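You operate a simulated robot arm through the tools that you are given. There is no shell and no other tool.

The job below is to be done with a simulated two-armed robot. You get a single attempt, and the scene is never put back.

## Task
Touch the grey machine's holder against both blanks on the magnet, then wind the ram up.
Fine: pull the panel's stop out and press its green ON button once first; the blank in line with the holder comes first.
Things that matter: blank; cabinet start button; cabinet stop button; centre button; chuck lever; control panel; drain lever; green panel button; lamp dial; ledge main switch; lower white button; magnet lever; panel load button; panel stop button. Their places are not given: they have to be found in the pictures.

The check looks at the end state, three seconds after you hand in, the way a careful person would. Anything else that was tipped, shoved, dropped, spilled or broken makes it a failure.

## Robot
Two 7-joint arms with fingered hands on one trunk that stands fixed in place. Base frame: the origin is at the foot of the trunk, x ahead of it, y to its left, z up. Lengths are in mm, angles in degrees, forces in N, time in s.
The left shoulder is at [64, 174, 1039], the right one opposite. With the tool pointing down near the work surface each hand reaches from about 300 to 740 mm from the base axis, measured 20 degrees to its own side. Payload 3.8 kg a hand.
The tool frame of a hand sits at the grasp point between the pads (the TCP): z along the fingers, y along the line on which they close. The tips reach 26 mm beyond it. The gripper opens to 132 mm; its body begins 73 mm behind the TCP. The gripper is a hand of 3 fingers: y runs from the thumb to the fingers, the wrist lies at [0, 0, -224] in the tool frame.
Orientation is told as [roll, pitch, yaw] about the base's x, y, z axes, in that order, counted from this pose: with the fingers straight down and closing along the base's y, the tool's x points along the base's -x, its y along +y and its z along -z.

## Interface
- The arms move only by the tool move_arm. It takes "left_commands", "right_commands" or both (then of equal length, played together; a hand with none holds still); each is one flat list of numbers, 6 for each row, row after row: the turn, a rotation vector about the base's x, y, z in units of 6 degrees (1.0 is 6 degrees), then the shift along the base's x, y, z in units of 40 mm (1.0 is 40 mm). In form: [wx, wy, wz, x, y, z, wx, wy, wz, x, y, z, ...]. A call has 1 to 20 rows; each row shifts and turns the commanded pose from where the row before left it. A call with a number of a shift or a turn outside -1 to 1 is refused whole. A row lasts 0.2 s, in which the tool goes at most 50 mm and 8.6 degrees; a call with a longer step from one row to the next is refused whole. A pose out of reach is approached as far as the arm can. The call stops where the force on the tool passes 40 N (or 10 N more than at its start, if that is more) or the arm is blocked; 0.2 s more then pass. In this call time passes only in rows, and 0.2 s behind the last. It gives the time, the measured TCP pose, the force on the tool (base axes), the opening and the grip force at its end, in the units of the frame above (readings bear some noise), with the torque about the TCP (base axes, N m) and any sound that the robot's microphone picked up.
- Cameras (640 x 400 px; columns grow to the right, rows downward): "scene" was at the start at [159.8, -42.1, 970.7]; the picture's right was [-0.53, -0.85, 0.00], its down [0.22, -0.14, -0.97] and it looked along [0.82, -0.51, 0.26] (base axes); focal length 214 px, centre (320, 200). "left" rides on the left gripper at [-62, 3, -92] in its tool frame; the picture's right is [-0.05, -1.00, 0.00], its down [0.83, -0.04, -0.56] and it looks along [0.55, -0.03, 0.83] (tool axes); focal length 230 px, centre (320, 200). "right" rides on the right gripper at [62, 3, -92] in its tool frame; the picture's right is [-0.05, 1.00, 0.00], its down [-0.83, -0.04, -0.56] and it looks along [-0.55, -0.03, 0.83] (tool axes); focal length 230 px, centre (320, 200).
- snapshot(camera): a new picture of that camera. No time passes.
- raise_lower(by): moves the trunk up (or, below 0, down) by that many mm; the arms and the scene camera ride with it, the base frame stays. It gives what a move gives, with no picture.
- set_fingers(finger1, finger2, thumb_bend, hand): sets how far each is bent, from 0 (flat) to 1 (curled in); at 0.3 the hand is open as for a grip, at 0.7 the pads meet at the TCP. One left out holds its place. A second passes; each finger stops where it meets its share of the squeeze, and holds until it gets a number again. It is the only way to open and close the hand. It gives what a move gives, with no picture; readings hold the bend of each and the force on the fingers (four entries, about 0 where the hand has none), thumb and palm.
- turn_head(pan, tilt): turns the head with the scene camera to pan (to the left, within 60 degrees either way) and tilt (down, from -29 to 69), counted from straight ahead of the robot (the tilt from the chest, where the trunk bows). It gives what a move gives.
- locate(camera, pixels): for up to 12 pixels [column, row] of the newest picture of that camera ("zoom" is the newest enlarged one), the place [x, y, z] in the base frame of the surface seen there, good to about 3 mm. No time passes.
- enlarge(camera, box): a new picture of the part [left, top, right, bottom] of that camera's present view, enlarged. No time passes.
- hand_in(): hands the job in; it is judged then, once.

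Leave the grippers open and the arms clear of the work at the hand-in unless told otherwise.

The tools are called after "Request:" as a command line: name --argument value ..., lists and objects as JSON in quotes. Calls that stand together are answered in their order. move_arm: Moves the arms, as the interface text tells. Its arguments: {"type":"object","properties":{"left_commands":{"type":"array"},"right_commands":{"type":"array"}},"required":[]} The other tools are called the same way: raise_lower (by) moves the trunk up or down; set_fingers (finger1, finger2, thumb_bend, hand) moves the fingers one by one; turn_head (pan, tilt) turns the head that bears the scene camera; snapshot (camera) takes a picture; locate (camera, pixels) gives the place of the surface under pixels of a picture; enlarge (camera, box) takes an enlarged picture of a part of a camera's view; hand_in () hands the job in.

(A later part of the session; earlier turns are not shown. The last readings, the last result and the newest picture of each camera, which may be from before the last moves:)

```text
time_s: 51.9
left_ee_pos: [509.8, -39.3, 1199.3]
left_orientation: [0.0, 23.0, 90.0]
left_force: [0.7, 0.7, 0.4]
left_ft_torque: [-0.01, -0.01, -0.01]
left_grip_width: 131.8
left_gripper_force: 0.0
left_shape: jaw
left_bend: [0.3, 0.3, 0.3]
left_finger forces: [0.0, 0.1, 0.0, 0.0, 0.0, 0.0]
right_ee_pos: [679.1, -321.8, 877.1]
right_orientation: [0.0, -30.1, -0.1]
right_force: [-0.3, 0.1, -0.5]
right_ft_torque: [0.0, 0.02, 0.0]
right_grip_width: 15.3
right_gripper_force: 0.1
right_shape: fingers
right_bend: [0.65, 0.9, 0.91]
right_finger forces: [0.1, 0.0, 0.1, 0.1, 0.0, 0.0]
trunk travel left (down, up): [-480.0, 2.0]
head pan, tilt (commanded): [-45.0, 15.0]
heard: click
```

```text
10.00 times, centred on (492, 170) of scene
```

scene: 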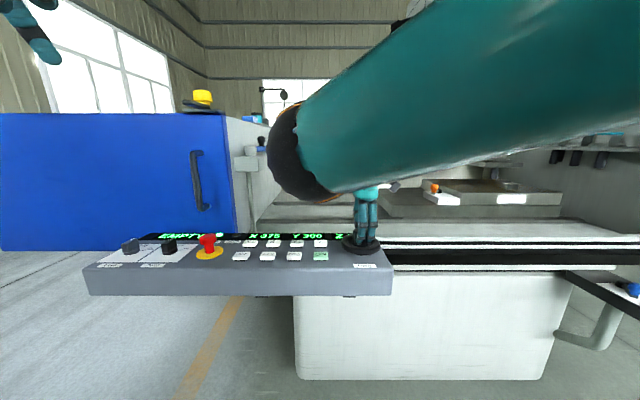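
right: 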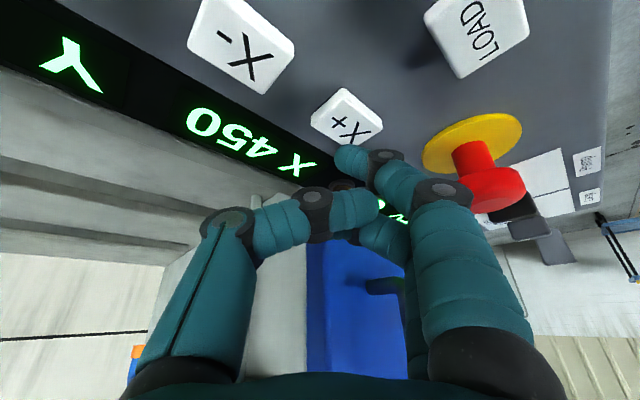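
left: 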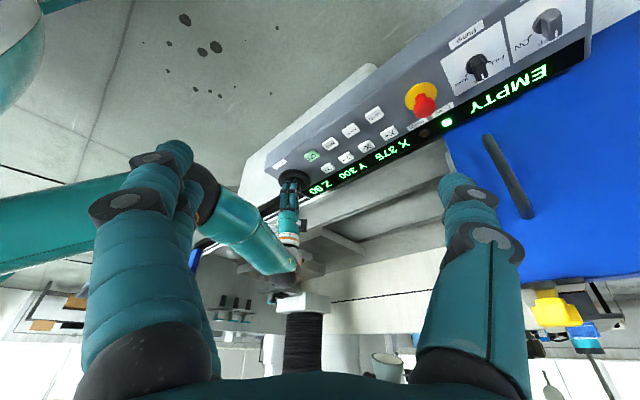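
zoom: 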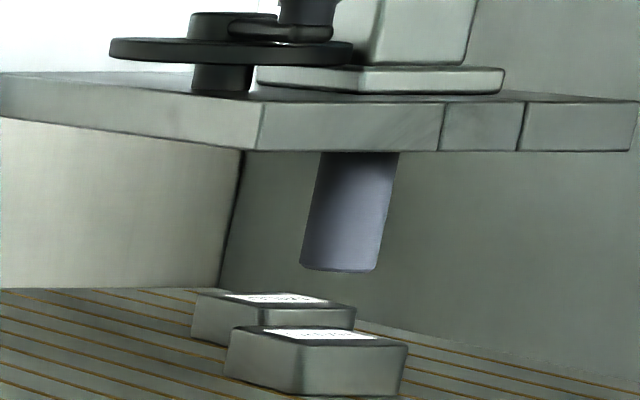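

The blank (45 mm square) spans u 681-726 while the holder is centred at u 729: 25 mm too far. X 425 would centre it. I'll go to X- and give it the shortest tap I can. First move over X-.

Request:
move_arm --right_commands '[0, 0, 0, 0, 0, 0.6, 0, 0, 0, -0.58, -0.57, 0.05, 0, 0, 0, -0.58, -0.57, 0, 0, 0, 0, 0, 0, -0.35, 0, 0, 0, 0, 0, -0.4]'

Request:
enlarge --camera "right" --box '[260, 50, 420, 200]'

```text
time_s: 53.1
left_ee_pos: [509.9, -40.0, 1200.9]
left_orientation: [0.1, 23.0, 89.9]
left_force: [0.3, -0.3, -0.1]
left_ft_torque: [0.03, 0.0, 0.01]
left_grip_width: 131.8
left_gripper_force: 0.0
left_shape: jaw
left_bend: [0.3, 0.3, 0.3]
left_finger forces: [0.1, 0.0, 0.1, 0.0, 0.1, 0.0]
right_ee_pos: [633.5, -368.3, 872.1]
right_orientation: [0.0, -29.9, -0.1]
right_force: [0.7, 0.0, -0.3]
right_ft_torque: [-0.01, 0.0, 0.01]
right_grip_width: 14.9
right_gripper_force: 0.0
right_shape: fingers
right_bend: [0.65, 0.9, 0.91]
right_finger forces: [0.0, 0.1, 0.0, 0.0, 0.1, 0.1]
trunk travel left (down, up): [-480.0, 2.0]
head pan, tilt (commanded): [-45.0, 15.0]
```

```text
2.67 times, centred on (340, 125) of right
```

zoom: 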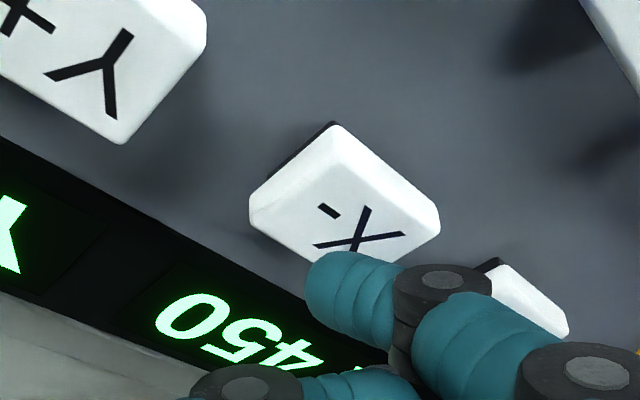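

Tip centred over X-. Quick tap: one row down 7.6 mm, the next row up 10 mm.

Request:
move_arm --right_commands '[0, 0, 0, 0, 0, -0.19, 0, 0, 0, 0, 0, 0.25, 0, 0, 0, 0, 0, 0, 0, 0, 0, 0, 0, 0, 0, 0, 0, 0, 0, 0, 0, 0, 0, 0, 0, 0]'

Request:
snapshot --camera "right"

Request:
enlarge --camera "left" --box '[245, 250, 305, 295]'

```text
time_s: 54.5
left_ee_pos: [510.2, -39.7, 1199.1]
left_orientation: [0.0, 23.0, 90.0]
left_force: [0.2, 0.3, 0.3]
left_ft_torque: [-0.01, -0.01, -0.02]
left_grip_width: 131.8
left_gripper_force: 0.1
left_shape: jaw
left_bend: [0.3, 0.3, 0.3]
left_finger forces: [0.1, 0.0, 0.0, 0.0, 0.0, 0.0]
right_ee_pos: [633.0, -368.3, 875.2]
right_orientation: [0.1, -30.0, -0.2]
right_force: [0.6, 0.5, 0.2]
right_ft_torque: [0.0, -0.03, -0.01]
right_grip_width: 15.3
right_gripper_force: 0.0
right_shape: fingers
right_bend: [0.65, 0.9, 0.91]
right_finger forces: [0.0, 0.1, 0.1, 0.0, 0.0, 0.0]
trunk travel left (down, up): [-480.0, 2.0]
head pan, tilt (commanded): [-45.0, 15.0]
```

```text
taken
```

right: 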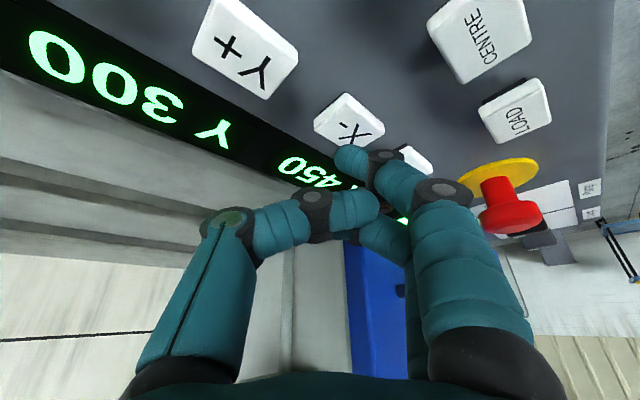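

```text
8.89 times, centred on (275, 272) of left
```

zoom: 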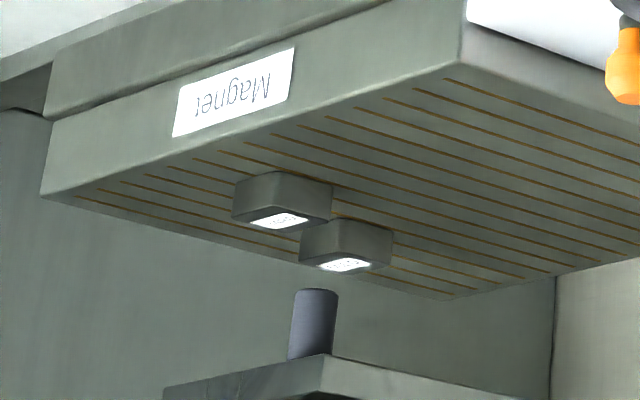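

No click — that dip was too shallow. From z 875, I dip 12 mm in one row (to about 863) and come straight back.

Request:
move_arm --right_commands '[0, 0, 0, 0, 0, -0.1, 0, 0, 0, 0, 0, -0.2, 0, 0, 0, 0, 0, 0.25, 0, 0, 0, 0, 0, 0.05, 0, 0, 0, 0, 0, 0, 0, 0, 0, 0, 0, 0, 0, 0, 0, 0, 0, 0]'

Request:
snapshot --camera "right"

Request:
enlarge --camera "left" --box '[245, 250, 305, 295]'

```text
time_s: 56.1
left_ee_pos: [509.9, -38.6, 1199.2]
left_orientation: [0.0, 22.9, 90.0]
left_force: [0.1, -0.3, 0.2]
left_ft_torque: [0.03, -0.01, 0.01]
left_grip_width: 131.9
left_gripper_force: 0.0
left_shape: jaw
left_bend: [0.3, 0.3, 0.3]
left_finger forces: [0.0, 0.0, 0.0, 0.1, 0.0, 0.0]
right_ee_pos: [633.0, -367.9, 875.4]
right_orientation: [0.1, -29.9, 0.0]
right_force: [-0.6, 1.3, -0.5]
right_ft_torque: [0.01, -0.02, 0.0]
right_grip_width: 15.2
right_gripper_force: 0.0
right_shape: fingers
right_bend: [0.65, 0.9, 0.91]
right_finger forces: [0.0, 0.0, 0.0, 0.0, 0.0, 0.1]
trunk travel left (down, up): [-480.0, 2.0]
head pan, tilt (commanded): [-45.0, 15.0]
heard: click
```

```text
taken
```

right: 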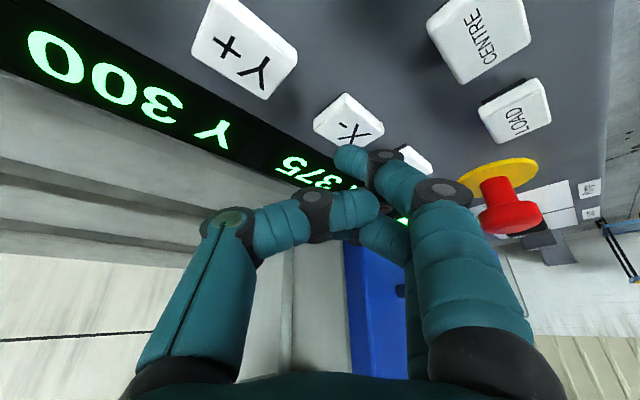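

```text
8.89 times, centred on (275, 272) of left
```

zoom: 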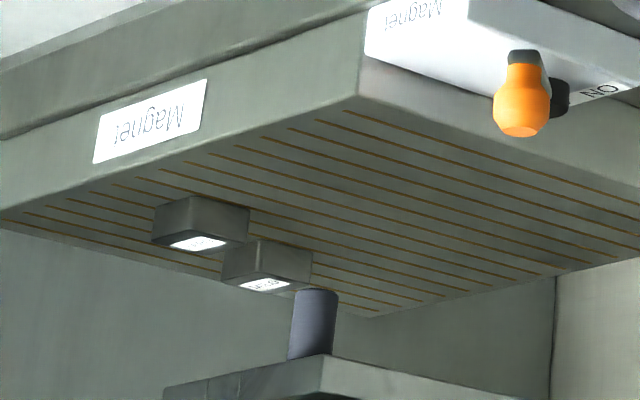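

X went 450 to 375 (-75) although this tap was shorter than the first. I want to understand the jog law while the holder is safely high: I'll tap X- no further, but measure the present blank position first.

Request:
locate --camera "zoom" --pixels '[[280, 265], [300, 268], [240, 262], [272, 283], [215, 222], [240, 225], [170, 218], [318, 297]]'

Request:
enlarge --camera "right" --box '[0, 0, 360, 200]'

```text
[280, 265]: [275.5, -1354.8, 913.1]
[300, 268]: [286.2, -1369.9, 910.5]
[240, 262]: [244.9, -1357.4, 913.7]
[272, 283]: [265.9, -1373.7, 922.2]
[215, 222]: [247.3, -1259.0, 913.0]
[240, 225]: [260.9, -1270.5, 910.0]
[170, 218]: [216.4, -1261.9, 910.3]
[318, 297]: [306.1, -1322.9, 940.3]
```

```text
1.78 times, centred on (180, 100) of right
```

zoom: 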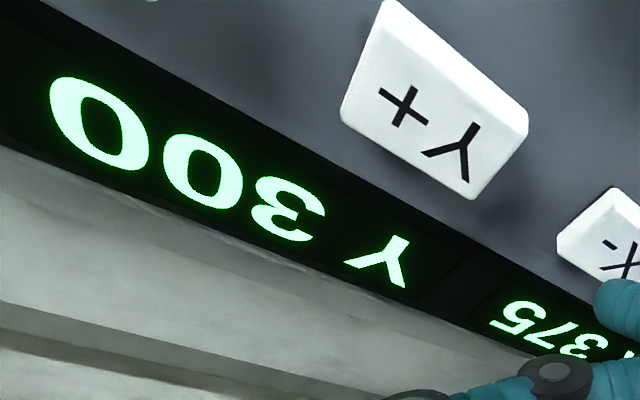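

The rear face is now at u about 764.5, while it was 754.5 at the earlier "375": the display is only rough (steps of 25). Let me wait a moment and check whether the table has come to rest.

Request:
move_arm --right_commands '[0, 0, 0, 0, 0, 0, 0, 0, 0, 0, 0, 0, 0, 0, 0, 0, 0, 0]'

Request:
enlarge --camera "left" --box '[245, 250, 305, 295]'

Request:
locate --camera "zoom" --pixels '[[280, 265], [290, 265], [300, 268], [240, 262], [250, 262], [215, 222], [225, 222], [240, 225], [170, 218], [180, 218]]'

```text
time_s: 56.9
left_ee_pos: [510.2, -38.3, 1200.0]
left_orientation: [0.1, 23.1, 90.0]
left_force: [0.5, 0.4, 0.9]
left_ft_torque: [0.03, 0.04, 0.03]
left_grip_width: 131.8
left_gripper_force: 0.0
left_shape: jaw
left_bend: [0.3, 0.3, 0.3]
left_finger forces: [0.0, 0.1, 0.0, 0.0, 0.1, 0.1]
right_ee_pos: [633.5, -368.3, 874.7]
right_orientation: [0.1, -30.0, -0.1]
right_force: [-0.2, 0.2, 0.4]
right_ft_torque: [0.01, -0.01, -0.02]
right_grip_width: 15.4
right_gripper_force: 0.0
right_shape: fingers
right_bend: [0.65, 0.9, 0.91]
right_finger forces: [0.1, 0.1, 0.0, 0.0, 0.0, 0.1]
trunk travel left (down, up): [-480.0, 2.0]
head pan, tilt (commanded): [-45.0, 15.0]
```

```text
8.89 times, centred on (275, 272) of left
```

zoom: 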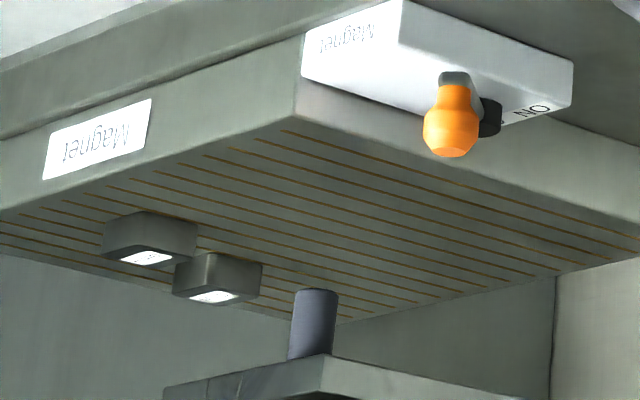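

```text
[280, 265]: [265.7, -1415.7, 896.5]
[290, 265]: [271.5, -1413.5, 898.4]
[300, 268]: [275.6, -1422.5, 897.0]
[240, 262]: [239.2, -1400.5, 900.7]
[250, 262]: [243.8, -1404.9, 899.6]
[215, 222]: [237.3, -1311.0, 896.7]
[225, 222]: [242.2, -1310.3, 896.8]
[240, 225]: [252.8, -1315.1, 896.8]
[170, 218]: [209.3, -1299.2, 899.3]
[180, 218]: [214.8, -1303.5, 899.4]
```

The table is still moving away. I'll check the display and keep watching.

Request:
locate --camera "zoom" --pixels '[[225, 275], [245, 278], [195, 275], [150, 232], [170, 235], [318, 297]]'

Request:
snapshot --camera "right"

Request:
enlarge --camera "scene" --box '[130, 215, 360, 285]'

```text
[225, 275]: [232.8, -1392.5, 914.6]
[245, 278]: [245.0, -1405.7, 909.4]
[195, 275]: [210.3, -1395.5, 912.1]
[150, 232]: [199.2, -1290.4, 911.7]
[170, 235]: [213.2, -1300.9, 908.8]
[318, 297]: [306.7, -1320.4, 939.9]
```

```text
taken
```

right: 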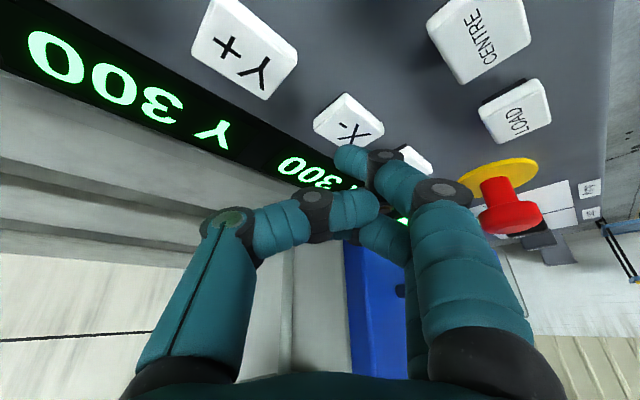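

```text
2.78 times, centred on (245, 250) of scene
```

zoom: 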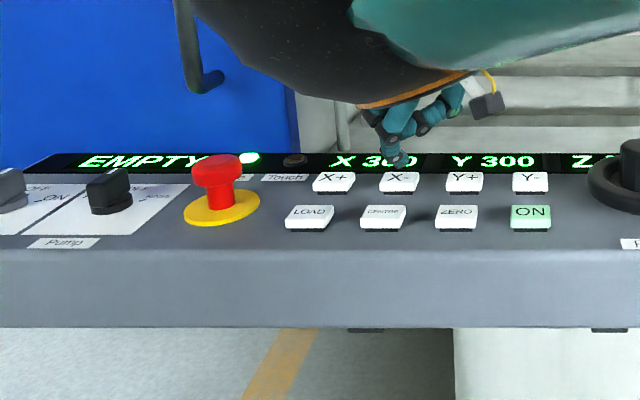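

X reads 300 and the table travelled 56 mm in the last 0.8 s: it is running on. I'll step a short time and see whether it keeps running.

Request:
move_arm --right_commands '[0, 0, 0, 0, 0, 0]'

Request:
enlarge --camera "left" --box '[245, 250, 305, 295]'

Request:
enlarge --camera "right" --box '[260, 50, 420, 200]'

```text
time_s: 57.3
left_ee_pos: [510.1, -38.8, 1200.9]
left_orientation: [0.0, 23.0, 90.0]
left_force: [-0.4, -0.8, 0.2]
left_ft_torque: [-0.01, 0.0, 0.01]
left_grip_width: 132.1
left_gripper_force: 0.0
left_shape: jaw
left_bend: [0.3, 0.3, 0.3]
left_finger forces: [0.0, 0.0, 0.0, 0.0, 0.1, 0.1]
right_ee_pos: [633.9, -368.5, 875.5]
right_orientation: [0.1, -29.9, 0.0]
right_force: [0.7, 1.1, 0.0]
right_ft_torque: [0.01, 0.03, 0.01]
right_grip_width: 15.3
right_gripper_force: 0.0
right_shape: fingers
right_bend: [0.65, 0.9, 0.91]
right_finger forces: [0.0, 0.0, 0.0, 0.0, 0.0, 0.0]
trunk travel left (down, up): [-480.0, 2.0]
head pan, tilt (commanded): [-45.0, 15.0]
```

```text
8.89 times, centred on (275, 272) of left
```

zoom: 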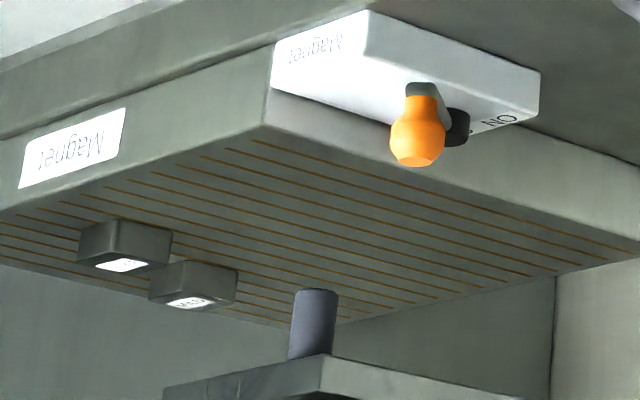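

```text
2.67 times, centred on (340, 125) of right
```

zoom: 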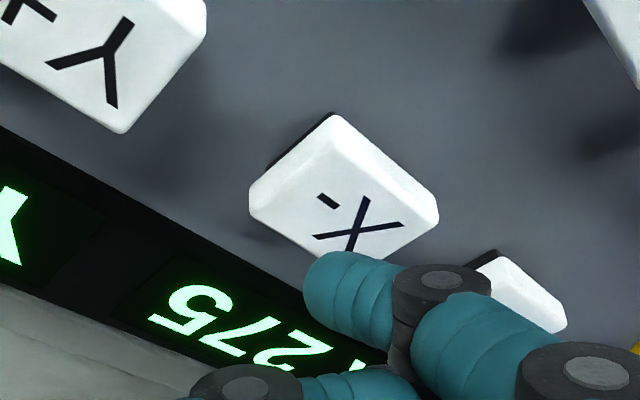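

X 275, still running at about 70 mm/s. Watching a little further to see whether it stops by itself at a travel limit.

Request:
move_arm --right_commands '[0, 0, 0, 0, 0, 0]'

Request:
enlarge --camera "right" --box '[200, 100, 360, 200]'

Request:
snapshot --camera "left"

```text
time_s: 57.7
left_ee_pos: [509.0, -39.7, 1200.5]
left_orientation: [0.0, 23.1, 90.0]
left_force: [-0.1, 0.1, 0.3]
left_ft_torque: [0.0, 0.0, -0.02]
left_grip_width: 131.9
left_gripper_force: 0.0
left_shape: jaw
left_bend: [0.3, 0.3, 0.3]
left_finger forces: [0.1, 0.0, 0.0, 0.0, 0.0, 0.0]
right_ee_pos: [633.8, -368.4, 875.0]
right_orientation: [0.1, -30.0, -0.1]
right_force: [0.5, -0.5, 0.1]
right_ft_torque: [-0.01, -0.02, 0.01]
right_grip_width: 15.1
right_gripper_force: 0.0
right_shape: fingers
right_bend: [0.65, 0.9, 0.91]
right_finger forces: [0.0, 0.0, 0.0, 0.0, 0.1, 0.0]
trunk travel left (down, up): [-480.0, 2.0]
head pan, tilt (commanded): [-45.0, 15.0]
```

```text
4.00 times, centred on (280, 150) of right
```

zoom: 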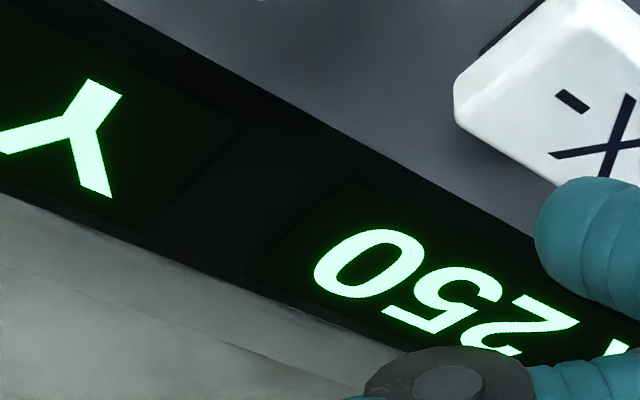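

```text
taken
```

left: 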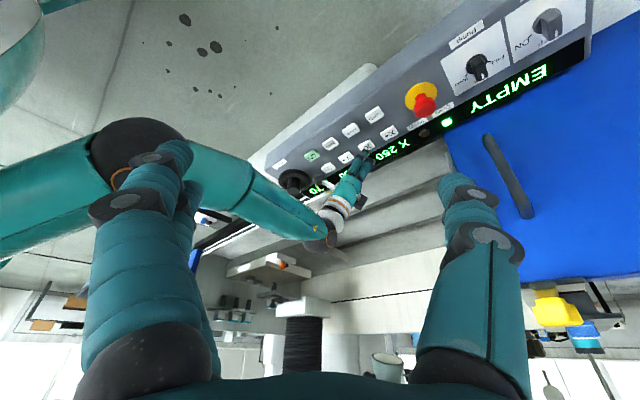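

X 250 and still running; the simulation only advances with my moves, so I can inspect calmly. I'll check whether the X- cap is stuck down compared with its neighbours.

Request:
snapshot --camera "scene"

Request:
enlarge --camera "scene" --box '[230, 225, 326, 285]'

Request:
locate --camera "zoom" --pixels '[[133, 120], [280, 118], [447, 116], [600, 114], [133, 130], [280, 130], [447, 128], [75, 194], [251, 195]]'

```text
taken
```

scene: 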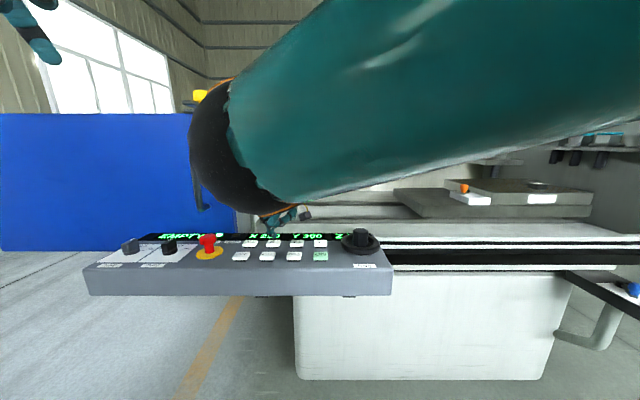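

```text
6.67 times, centred on (278, 255) of scene
```

zoom: 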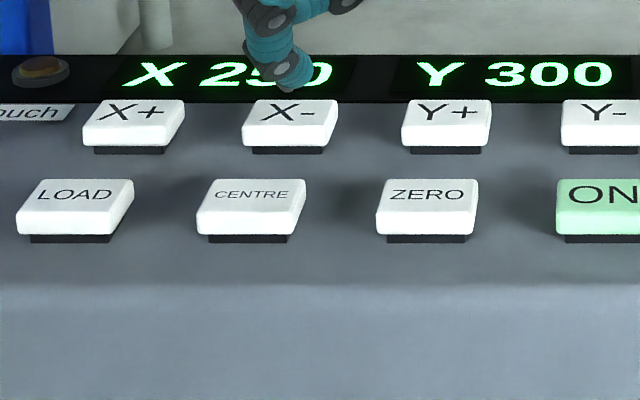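

```text
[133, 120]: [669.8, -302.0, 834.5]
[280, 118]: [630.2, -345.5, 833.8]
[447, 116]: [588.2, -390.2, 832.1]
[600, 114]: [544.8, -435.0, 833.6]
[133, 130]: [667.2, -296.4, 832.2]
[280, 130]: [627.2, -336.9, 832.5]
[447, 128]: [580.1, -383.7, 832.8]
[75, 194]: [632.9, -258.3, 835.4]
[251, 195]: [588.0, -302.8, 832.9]
```

No cap is stuck, so the X- motion is latched. I'll tap X- once more to see whether a second press stops it.

Request:
move_arm --right_commands '[0, 0, 0, 0, 0, -0.1, 0, 0, 0, 0, 0, -0.2, 0, 0, 0, 0, 0, 0.25, 0, 0, 0, 0, 0, 0.05]'

Request:
enlarge --camera "scene" --box '[180, 215, 340, 285]'

Request:
enlarge --camera "left" --box '[225, 240, 305, 300]'

```text
time_s: 58.7
left_ee_pos: [509.6, -39.6, 1200.8]
left_orientation: [0.1, 22.9, 90.0]
left_force: [-0.3, 0.5, 0.0]
left_ft_torque: [-0.05, 0.01, -0.01]
left_grip_width: 132.1
left_gripper_force: 0.1
left_shape: jaw
left_bend: [0.3, 0.3, 0.3]
left_finger forces: [0.1, 0.0, 0.0, 0.0, 0.0, 0.0]
right_ee_pos: [632.5, -368.4, 876.0]
right_orientation: [0.1, -29.9, -0.3]
right_force: [-0.2, 0.0, 0.2]
right_ft_torque: [-0.01, 0.03, 0.01]
right_grip_width: 15.0
right_gripper_force: 0.0
right_shape: fingers
right_bend: [0.65, 0.9, 0.91]
right_finger forces: [0.0, 0.0, 0.0, 0.1, 0.0, 0.1]
trunk travel left (down, up): [-480.0, 2.0]
head pan, tilt (commanded): [-45.0, 15.0]
heard: click
```

```text
4.00 times, centred on (260, 250) of scene
```

zoom: 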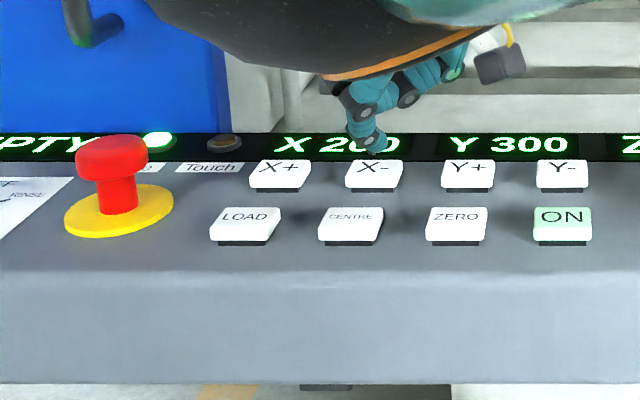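

```text
6.67 times, centred on (265, 270) of left
```

zoom: 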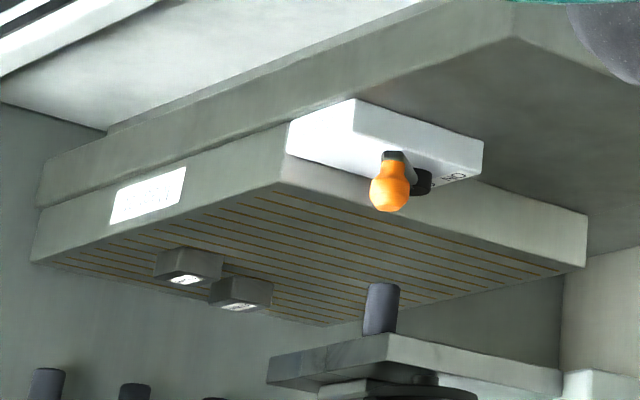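

Request:
move_arm --right_commands '[0, 0, 0, 0, 0, 0]'

Request:
enlarge --camera "scene" --box '[180, 215, 340, 285]'

Request:
enlarge --camera "left" --box '[225, 240, 305, 300]'

```text
time_s: 59.1
left_ee_pos: [510.3, -39.7, 1200.5]
left_orientation: [0.0, 23.1, 90.0]
left_force: [-0.8, -0.3, 0.1]
left_ft_torque: [0.01, 0.0, 0.01]
left_grip_width: 132.0
left_gripper_force: 0.1
left_shape: jaw
left_bend: [0.3, 0.3, 0.3]
left_finger forces: [0.0, 0.0, 0.1, 0.0, 0.1, 0.0]
right_ee_pos: [633.3, -368.8, 875.4]
right_orientation: [0.2, -30.0, -0.1]
right_force: [0.6, -0.2, 0.3]
right_ft_torque: [0.01, -0.03, -0.03]
right_grip_width: 15.3
right_gripper_force: 0.1
right_shape: fingers
right_bend: [0.65, 0.9, 0.91]
right_finger forces: [0.0, 0.0, 0.0, 0.0, 0.0, 0.0]
trunk travel left (down, up): [-480.0, 2.0]
head pan, tilt (commanded): [-45.0, 15.0]
```

```text
4.00 times, centred on (260, 250) of scene
```

zoom: 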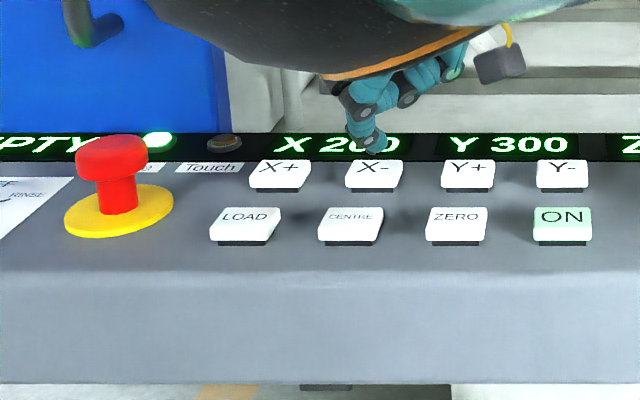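

```text
6.67 times, centred on (265, 270) of left
```

zoom: 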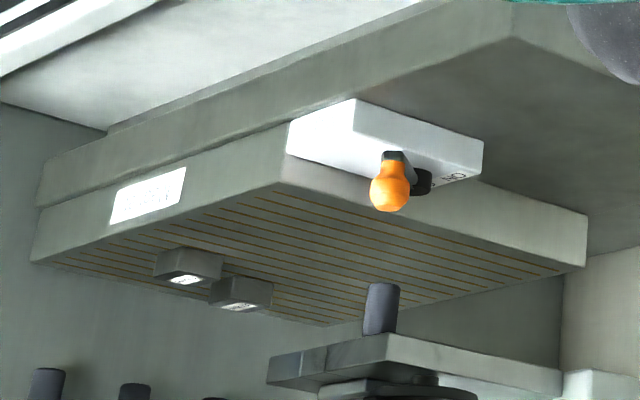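

The table now rests at X 200. Whether by my second press or a travel limit (200–450 would make 325 the centre), I'll measure the exact position.

Request:
locate --camera "zoom" --pixels '[[250, 290], [265, 292], [225, 290], [200, 262], [215, 265], [170, 262], [380, 295], [280, 190], [550, 265]]'

Request:
snapshot --camera "left"

```text
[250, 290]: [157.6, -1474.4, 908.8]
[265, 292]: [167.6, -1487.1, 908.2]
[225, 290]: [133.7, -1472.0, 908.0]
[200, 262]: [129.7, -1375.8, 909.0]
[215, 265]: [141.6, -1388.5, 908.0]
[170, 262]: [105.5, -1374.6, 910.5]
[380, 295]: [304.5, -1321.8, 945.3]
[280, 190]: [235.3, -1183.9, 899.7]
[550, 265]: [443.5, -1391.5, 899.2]
```

```text
taken
```

left: 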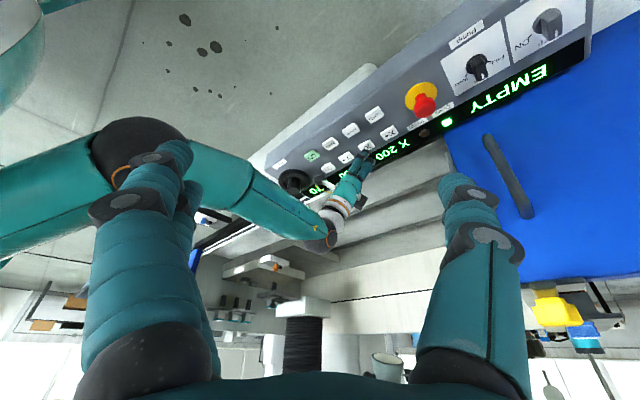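

Rear face u=932 puts X at 200. I need to learn the jog law with the holder safely high: move to X+ and repeat exactly the first tap's motion, then watch over time. First position over X+.

Request:
move_arm --right_commands '[0, 0, 0, 0, 0, 0.5, 0, 0, 0, 0.58, 0.58, 0, 0, 0, 0, 0.58, 0.57, 0, 0, 0, 0, 0, 0, -0.3, 0, 0, 0, 0, 0, -0.3]'

Request:
enlarge --camera "right" --box '[260, 50, 420, 200]'

```text
time_s: 60.3
left_ee_pos: [510.8, -37.9, 1200.3]
left_orientation: [0.0, 23.0, 90.0]
left_force: [0.1, -0.5, -0.3]
left_ft_torque: [-0.04, 0.0, 0.02]
left_grip_width: 132.0
left_gripper_force: 0.1
left_shape: jaw
left_bend: [0.3, 0.3, 0.3]
left_finger forces: [0.0, 0.0, 0.0, 0.1, 0.0, 0.0]
right_ee_pos: [680.8, -320.3, 871.0]
right_orientation: [0.1, -30.0, -0.1]
right_force: [0.1, 0.3, 0.1]
right_ft_torque: [-0.03, 0.0, -0.02]
right_grip_width: 15.5
right_gripper_force: 0.0
right_shape: fingers
right_bend: [0.65, 0.9, 0.91]
right_finger forces: [0.0, 0.0, 0.0, 0.0, 0.0, 0.1]
trunk travel left (down, up): [-480.0, 2.0]
head pan, tilt (commanded): [-45.0, 15.0]
```

```text
2.67 times, centred on (340, 125) of right
```

zoom: 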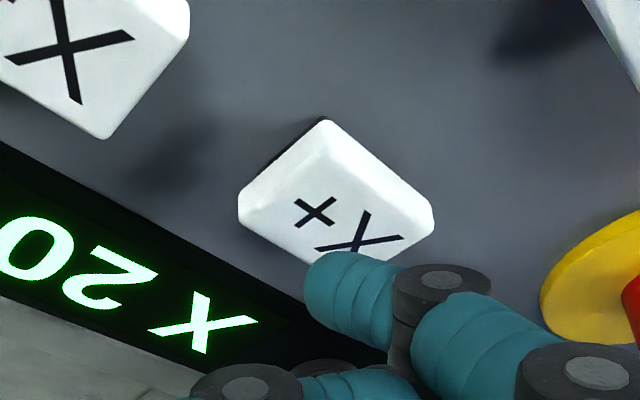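

Over X+ at z 871. Tap as the first time (down 4, 3.5, up 4, 4), then look right after.

Request:
move_arm --right_commands '[0, 0, 0, 0, 0, -0.1, 0, 0, 0, 0, 0, -0.09, 0, 0, 0, 0, 0, 0.1, 0, 0, 0, 0, 0, 0.1]'

Request:
enlarge --camera "scene" --box '[180, 215, 340, 285]'

Request:
move_arm --right_commands '[0, 0, 0, 0, 0, 0, 0, 0, 0, 0, 0, 0]'

Request:
enlarge --camera "scene" --box '[180, 215, 340, 285]'

Request:
move_arm --right_commands '[0, 0, 0, 0, 0, 0, 0, 0, 0, 0, 0, 0]'

Request:
enlarge --camera "scene" --box '[180, 215, 340, 285]'

```text
time_s: 61.3
left_ee_pos: [510.2, -39.3, 1199.7]
left_orientation: [0.0, 23.0, 90.1]
left_force: [-1.0, 0.2, -0.5]
left_ft_torque: [0.02, -0.03, 0.0]
left_grip_width: 132.0
left_gripper_force: 0.0
left_shape: jaw
left_bend: [0.3, 0.3, 0.3]
left_finger forces: [0.1, 0.1, 0.1, 0.0, 0.0, 0.0]
right_ee_pos: [679.6, -321.9, 871.3]
right_orientation: [0.1, -30.0, -0.1]
right_force: [-0.1, -0.4, -0.3]
right_ft_torque: [-0.02, -0.04, 0.01]
right_grip_width: 15.2
right_gripper_force: 0.0
right_shape: fingers
right_bend: [0.65, 0.9, 0.91]
right_finger forces: [0.1, 0.1, 0.1, 0.1, 0.0, 0.1]
trunk travel left (down, up): [-480.0, 2.0]
head pan, tilt (commanded): [-45.0, 15.0]
heard: click
```

```text
4.00 times, centred on (260, 250) of scene
```

zoom: 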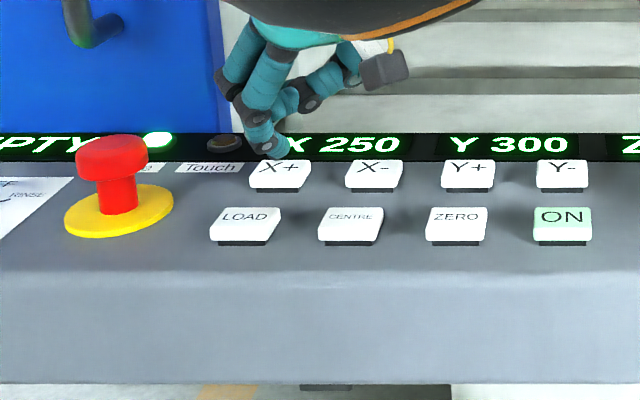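

```text
time_s: 61.9
left_ee_pos: [510.3, -38.8, 1201.2]
left_orientation: [0.0, 22.9, 90.0]
left_force: [-0.4, 0.5, -0.1]
left_ft_torque: [-0.02, -0.01, 0.01]
left_grip_width: 131.9
left_gripper_force: 0.0
left_shape: jaw
left_bend: [0.3, 0.3, 0.3]
left_finger forces: [0.1, 0.0, 0.0, 0.0, 0.0, 0.0]
right_ee_pos: [680.4, -322.4, 871.1]
right_orientation: [0.1, -30.0, -0.1]
right_force: [0.1, -0.3, -0.3]
right_ft_torque: [0.01, 0.0, 0.0]
right_grip_width: 15.4
right_gripper_force: 0.1
right_shape: fingers
right_bend: [0.65, 0.9, 0.91]
right_finger forces: [0.0, 0.0, 0.0, 0.1, 0.0, 0.0]
trunk travel left (down, up): [-480.0, 2.0]
head pan, tilt (commanded): [-45.0, 15.0]
```

```text
4.00 times, centred on (260, 250) of scene
```

zoom: 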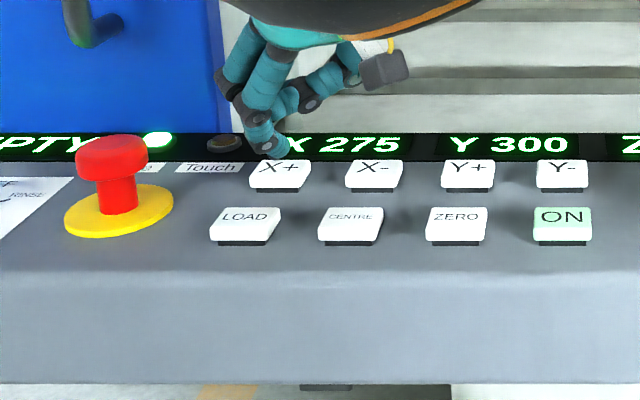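

```text
time_s: 62.5
left_ee_pos: [509.5, -39.0, 1200.0]
left_orientation: [0.0, 23.0, 90.0]
left_force: [-0.3, -1.3, 0.0]
left_ft_torque: [0.03, 0.0, 0.0]
left_grip_width: 131.7
left_gripper_force: 0.1
left_shape: jaw
left_bend: [0.3, 0.3, 0.3]
left_finger forces: [0.0, 0.0, 0.0, 0.0, 0.1, 0.0]
right_ee_pos: [681.3, -321.9, 871.7]
right_orientation: [0.1, -30.0, -0.1]
right_force: [0.1, 0.2, -0.3]
right_ft_torque: [0.04, 0.0, 0.0]
right_grip_width: 15.2
right_gripper_force: 0.0
right_shape: fingers
right_bend: [0.65, 0.9, 0.91]
right_finger forces: [0.0, 0.0, 0.0, 0.0, 0.1, 0.0]
trunk travel left (down, up): [-480.0, 2.0]
head pan, tilt (commanded): [-45.0, 15.0]
```

```text
4.00 times, centred on (260, 250) of scene
```

zoom: 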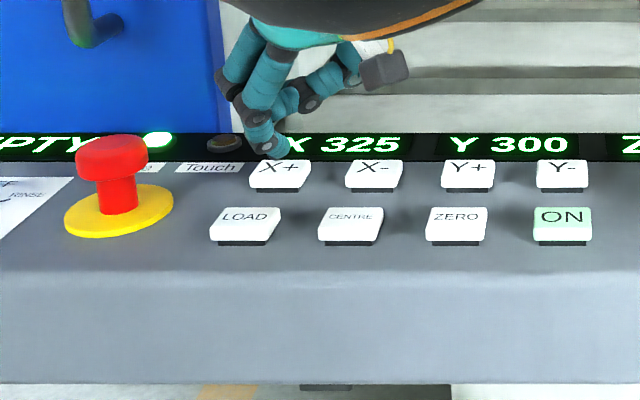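

Now it's clear: one press latches the axis and it runs at about 70 mm/s until a travel limit (200–450) — so the very first X+ run (ram low) must have ended because the holder touched the in-line blank and the machine stopped and backed off about 12 mm; timing and the 62 mm gap agree, and the blanks kept their spacing (about 50 mm). So side touching by jog is how this machine works. Plan: X- back to 200, lower the ram again, X+ to touch the in-line blank (watching the lamp), X-, Y over, X+ for the other, then ram up. Moving to X- now.

Request:
move_arm --right_commands '[0, 0, 0, 0, 0, 0.5, 0, 0, 0, -0.58, -0.58, 0, 0, 0, 0, -0.58, -0.57, 0, 0, 0, 0, 0, 0, -0.2, 0, 0, 0, 0, 0, -0.2]'

Request:
enlarge --camera "right" --box '[200, 50, 420, 200]'

Request:
enlarge --camera "left" --box '[225, 240, 305, 300]'

```text
time_s: 63.7
left_ee_pos: [509.7, -39.9, 1199.7]
left_orientation: [0.0, 22.9, 90.0]
left_force: [0.9, 0.3, -0.7]
left_ft_torque: [0.0, 0.02, 0.0]
left_grip_width: 132.1
left_gripper_force: 0.1
left_shape: jaw
left_bend: [0.3, 0.3, 0.3]
left_finger forces: [0.0, 0.0, 0.0, 0.0, 0.1, 0.1]
right_ee_pos: [633.6, -368.1, 876.0]
right_orientation: [0.1, -30.0, -0.1]
right_force: [0.2, -0.1, -0.6]
right_ft_torque: [-0.01, 0.05, -0.02]
right_grip_width: 15.2
right_gripper_force: 0.0
right_shape: fingers
right_bend: [0.65, 0.9, 0.91]
right_finger forces: [0.1, 0.0, 0.1, 0.0, 0.0, 0.0]
trunk travel left (down, up): [-480.0, 2.0]
head pan, tilt (commanded): [-45.0, 15.0]
```

```text
2.67 times, centred on (310, 125) of right
```

zoom: 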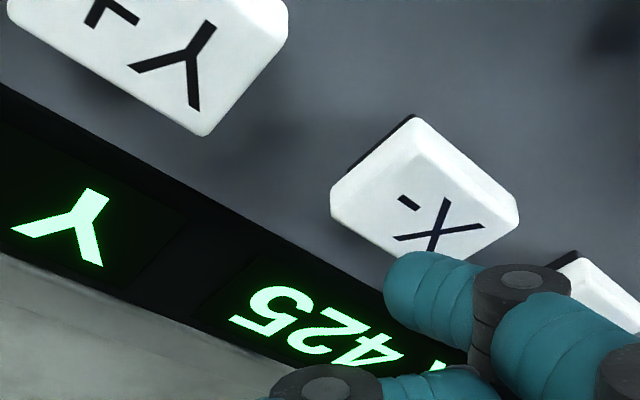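

```text
6.67 times, centred on (265, 270) of left
```

zoom: 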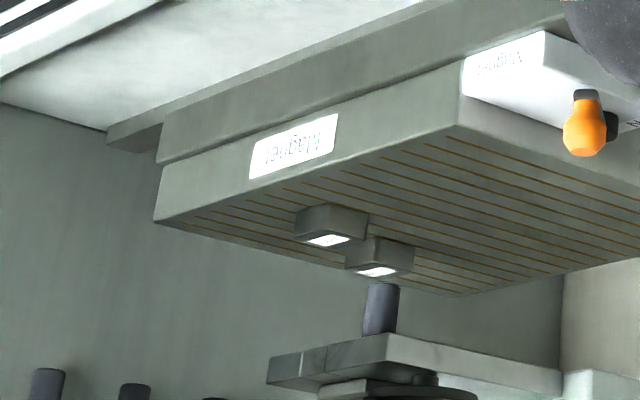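

X 425, still running up. Tapping X- now to send it back to 200.

Request:
move_arm --right_commands '[0, 0, 0, 0, 0, -0.12, 0, 0, 0, 0, 0, -0.2, 0, 0, 0, 0, 0, 0.25, 0, 0, 0, 0, 0, 0.4, 0, 0, 0, 0, 0, 0.6]'

Request:
snapshot --camera "right"

```text
time_s: 64.9
left_ee_pos: [510.3, -39.2, 1199.8]
left_orientation: [-0.1, 23.0, 90.0]
left_force: [-0.7, 0.0, -0.7]
left_ft_torque: [-0.04, -0.01, 0.0]
left_grip_width: 131.9
left_gripper_force: 0.1
left_shape: jaw
left_bend: [0.3, 0.3, 0.3]
left_finger forces: [0.0, 0.0, 0.0, 0.0, 0.0, 0.0]
right_ee_pos: [631.8, -367.4, 914.0]
right_orientation: [0.1, -30.1, -0.1]
right_force: [0.3, 0.3, 0.0]
right_ft_torque: [0.02, -0.02, -0.01]
right_grip_width: 15.1
right_gripper_force: 0.2
right_shape: fingers
right_bend: [0.65, 0.9, 0.91]
right_finger forces: [0.0, 0.0, 0.0, 0.1, 0.0, 0.0]
trunk travel left (down, up): [-480.0, 2.0]
head pan, tilt (commanded): [-45.0, 15.0]
heard: click
```

```text
taken
```

right: 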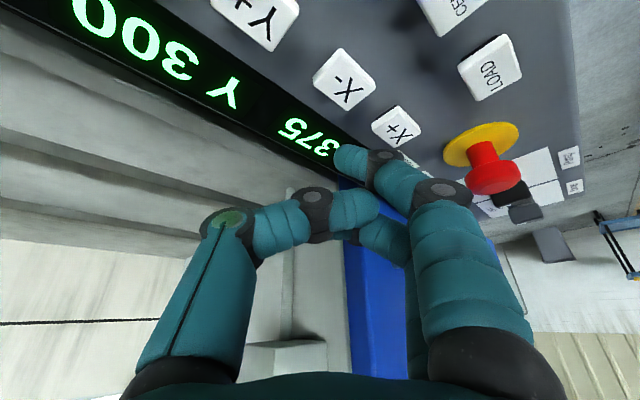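

Running back. Meanwhile moving the right hand to the wheel: upright, yaw +70 (so I can turn clockwise back to 0), above the knob.

Request:
move_arm --right_commands '[0, 0.8333, 0, -0.6, -0.4, 0.5, 0, 0.8333, 0, -0.65, -0.42, 0.5, 0, 0.8333, 0, -0.65, -0.42, 0.4, 0, 0.8333, 0, -0.65, -0.42, 0, 0, 0.8333, 0, -0.65, -0.42, 0, 0, 0.8333, 0, -0.65, -0.42, 0, 0, 0, 0.97, -0.72, -0.42, 0, 0, 0, 0.97, 0, 0, 0, 0, 0, 0.97, 0, 0, 0, 0, 0, 0.97, 0, 0, 0, 0, 0, 0.97, 0, 0, 0, 0, 0, 0.97, 0, 0, 0, 0, 0, 0.97, 0, 0, 0, 0, 0, 0.97, 0, 0, 0, 0, 0, 0.97, 0, 0, 0, 0, 0, 0.97, 0, 0, 0, 0, 0, 0.97, 0, 0, 0, 0, 0, 0.97, 0, 0, 0]'

Request:
set_fingers --hand "right" --finger1 0.45 --finger2 0.45 --thumb_bend 0.45

Request:
snapshot --camera "right"

Request:
enlarge --camera "left" --box '[240, 100, 460, 215]'

```text
time_s: 68.7
left_ee_pos: [509.2, -39.1, 1199.8]
left_orientation: [0.0, 23.0, 90.0]
left_force: [0.0, 0.1, 0.2]
left_ft_torque: [-0.01, 0.01, 0.02]
left_grip_width: 132.0
left_gripper_force: 0.0
left_shape: jaw
left_bend: [0.3, 0.3, 0.3]
left_finger forces: [0.1, 0.0, 0.1, 0.1, 0.0, 0.1]
right_ee_pos: [450.5, -484.9, 968.7]
right_orientation: [0.0, 0.0, 69.9]
right_force: [0.0, 1.2, -0.1]
right_ft_torque: [0.01, 0.03, 0.01]
right_grip_width: 15.4
right_gripper_force: 0.1
right_shape: fingers
right_bend: [0.65, 0.9, 0.91]
right_finger forces: [0.0, 0.1, 0.1, 0.0, 0.0, 0.1]
trunk travel left (down, up): [-480.0, 2.0]
head pan, tilt (commanded): [-45.0, 15.0]
```

```text
time_s: 69.7
left_ee_pos: [509.2, -39.6, 1200.5]
left_orientation: [0.1, 23.0, 89.9]
left_force: [-0.1, -0.7, -0.2]
left_ft_torque: [-0.01, -0.03, 0.01]
left_grip_width: 131.8
left_gripper_force: 0.0
left_shape: jaw
left_bend: [0.3, 0.3, 0.3]
left_finger forces: [0.1, 0.1, 0.0, 0.1, 0.1, 0.1]
right_ee_pos: [449.7, -484.9, 969.2]
right_orientation: [0.1, 0.0, 69.7]
right_force: [-0.6, 0.2, -0.2]
right_ft_torque: [0.01, 0.01, 0.02]
right_grip_width: 84.0
right_gripper_force: 0.1
right_shape: fingers
right_bend: [0.45, 0.45, 0.45]
right_finger forces: [0.0, 0.0, 0.0, 0.0, 0.0, 0.1]
trunk travel left (down, up): [-480.0, 2.0]
head pan, tilt (commanded): [-45.0, 15.0]
```

```text
taken
```

right: 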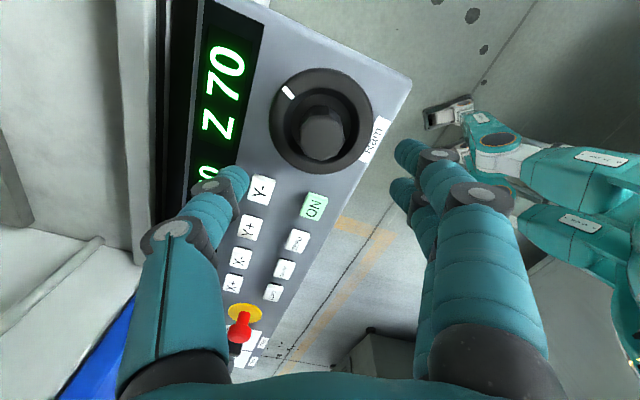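

```text
2.91 times, centred on (350, 158) of left
```

zoom: 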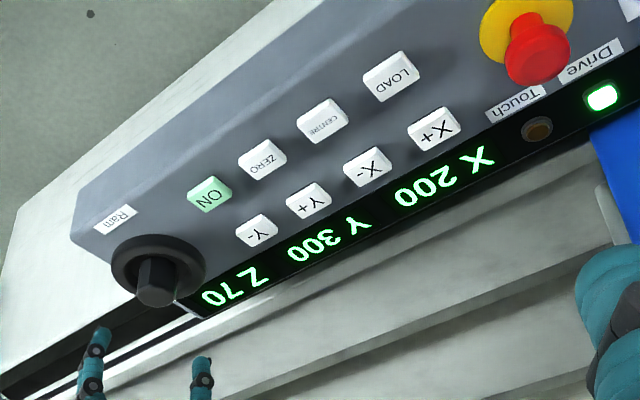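

X is back at 200, Z 70. Descending onto the knob and gripping.

Request:
move_arm --right_commands '[0, 0, 0, -0.02, 0.01, -0.7, 0, 0, 0, 0, 0, -0.7, 0, 0, 0, 0, 0, -0.5, 0, 0, 0, 0, 0, -0.17]'

Request:
set_fingers --hand "right" --finger1 0.75 --finger2 0.75 --thumb_bend 0.75

Request:
snapshot --camera "right"

Request:
enlarge --camera "scene" --box '[480, 155, 544, 195]'

```text
time_s: 70.7
left_ee_pos: [509.9, -39.0, 1199.6]
left_orientation: [0.1, 23.1, 90.1]
left_force: [-0.6, 0.3, 0.3]
left_ft_torque: [-0.01, -0.03, 0.02]
left_grip_width: 131.5
left_gripper_force: 0.1
left_shape: jaw
left_bend: [0.3, 0.3, 0.3]
left_finger forces: [0.1, 0.1, 0.0, 0.1, 0.1, 0.0]
right_ee_pos: [450.1, -484.4, 886.7]
right_orientation: [0.0, 0.0, 69.7]
right_force: [-0.5, 0.4, -0.2]
right_ft_torque: [-0.01, -0.03, 0.0]
right_grip_width: 84.1
right_gripper_force: 0.0
right_shape: fingers
right_bend: [0.45, 0.45, 0.45]
right_finger forces: [0.1, 0.0, 0.1, 0.1, 0.1, 0.0]
trunk travel left (down, up): [-480.0, 2.0]
head pan, tilt (commanded): [-45.0, 15.0]
```

```text
time_s: 71.7
left_ee_pos: [510.5, -38.9, 1199.9]
left_orientation: [-0.1, 23.1, 90.0]
left_force: [0.6, -0.2, 0.9]
left_ft_torque: [0.0, -0.02, 0.0]
left_grip_width: 131.6
left_gripper_force: 0.2
left_shape: jaw
left_bend: [0.3, 0.3, 0.3]
left_finger forces: [0.1, 0.1, 0.1, 0.0, 0.1, 0.1]
right_ee_pos: [450.8, -484.7, 885.4]
right_orientation: [0.1, 0.0, 69.7]
right_force: [-0.9, 0.7, -2.6]
right_ft_torque: [0.0, -0.08, 0.01]
right_grip_width: 31.2
right_gripper_force: 20.1
right_shape: fingers
right_bend: [0.66, 0.65, 0.65]
right_finger forces: [10.5, 11.0, 0.1, 0.0, 20.3, 0.0]
trunk travel left (down, up): [-480.0, 2.0]
head pan, tilt (commanded): [-45.0, 15.0]
```

```text
taken
```

right: 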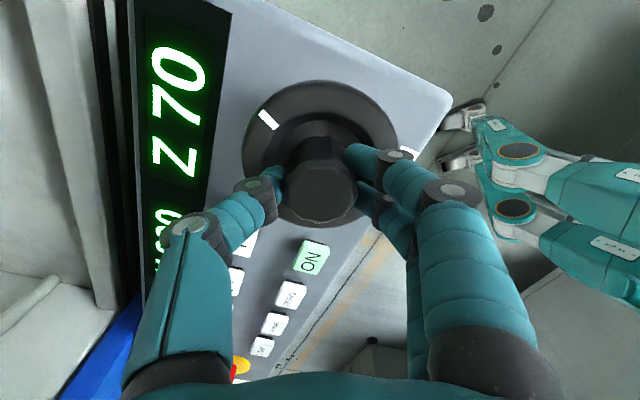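

```text
10.00 times, centred on (512, 175) of scene
```

zoom: 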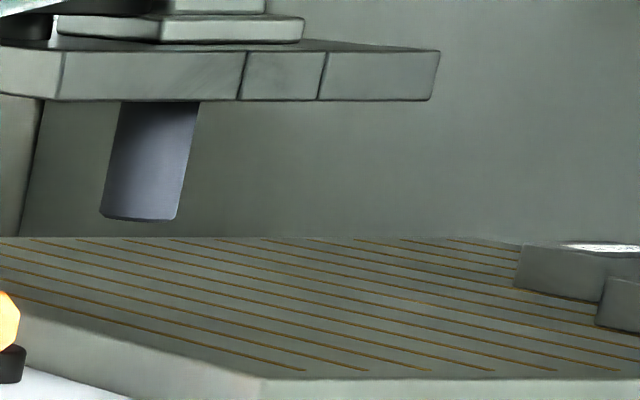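

Blanks are well away to the right of the holder. Winding down: first -40 degrees, then check.

Request:
move_arm --right_commands '[0, 0, -0.95, 0, 0, 0, 0, 0, -0.95, 0, 0, 0, 0, 0, -0.95, 0, 0, 0, 0, 0, -0.95, 0, 0, 0, 0, 0, -0.95, 0, 0, 0, 0, 0, -0.95, 0, 0, 0, 0, 0, -0.95, 0, 0, 0]'

Request:
enlarge --camera "scene" --box '[480, 155, 544, 195]'

Request:
snapshot --camera "right"

```text
time_s: 73.3
left_ee_pos: [509.0, -39.7, 1199.9]
left_orientation: [0.0, 23.1, 90.0]
left_force: [0.3, -0.1, 0.3]
left_ft_torque: [-0.02, 0.01, 0.05]
left_grip_width: 131.9
left_gripper_force: 0.0
left_shape: jaw
left_bend: [0.3, 0.3, 0.3]
left_finger forces: [0.0, 0.0, 0.0, 0.1, 0.0, 0.0]
right_ee_pos: [449.0, -483.5, 886.9]
right_orientation: [0.1, 0.1, 29.7]
right_force: [-1.7, -0.4, -1.9]
right_ft_torque: [-0.05, 0.02, 0.05]
right_grip_width: 31.3
right_gripper_force: 20.8
right_shape: fingers
right_bend: [0.66, 0.65, 0.65]
right_finger forces: [11.1, 10.8, 0.0, 0.1, 19.9, 0.1]
trunk travel left (down, up): [-480.0, 2.0]
head pan, tilt (commanded): [-45.0, 15.0]
```

```text
10.00 times, centred on (512, 175) of scene
```

zoom: 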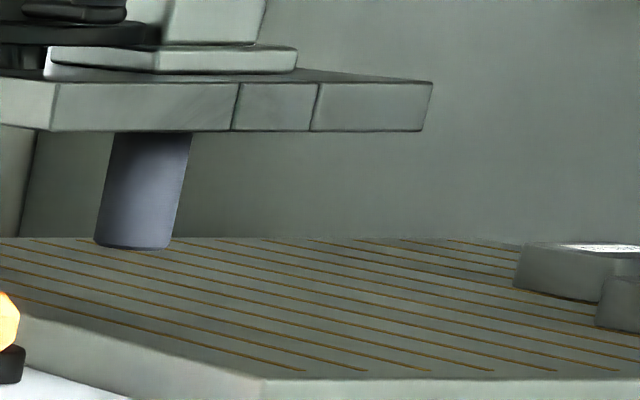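

```text
taken
```

right: 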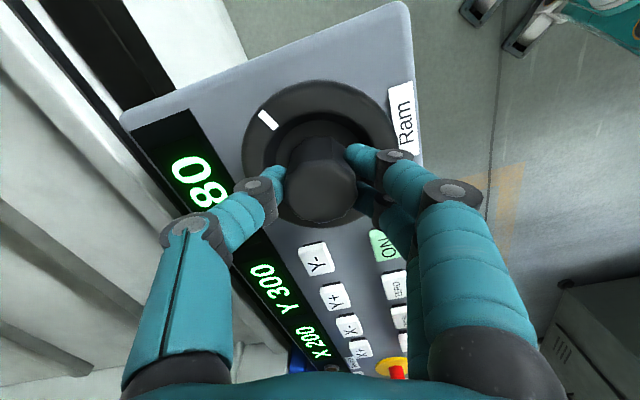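

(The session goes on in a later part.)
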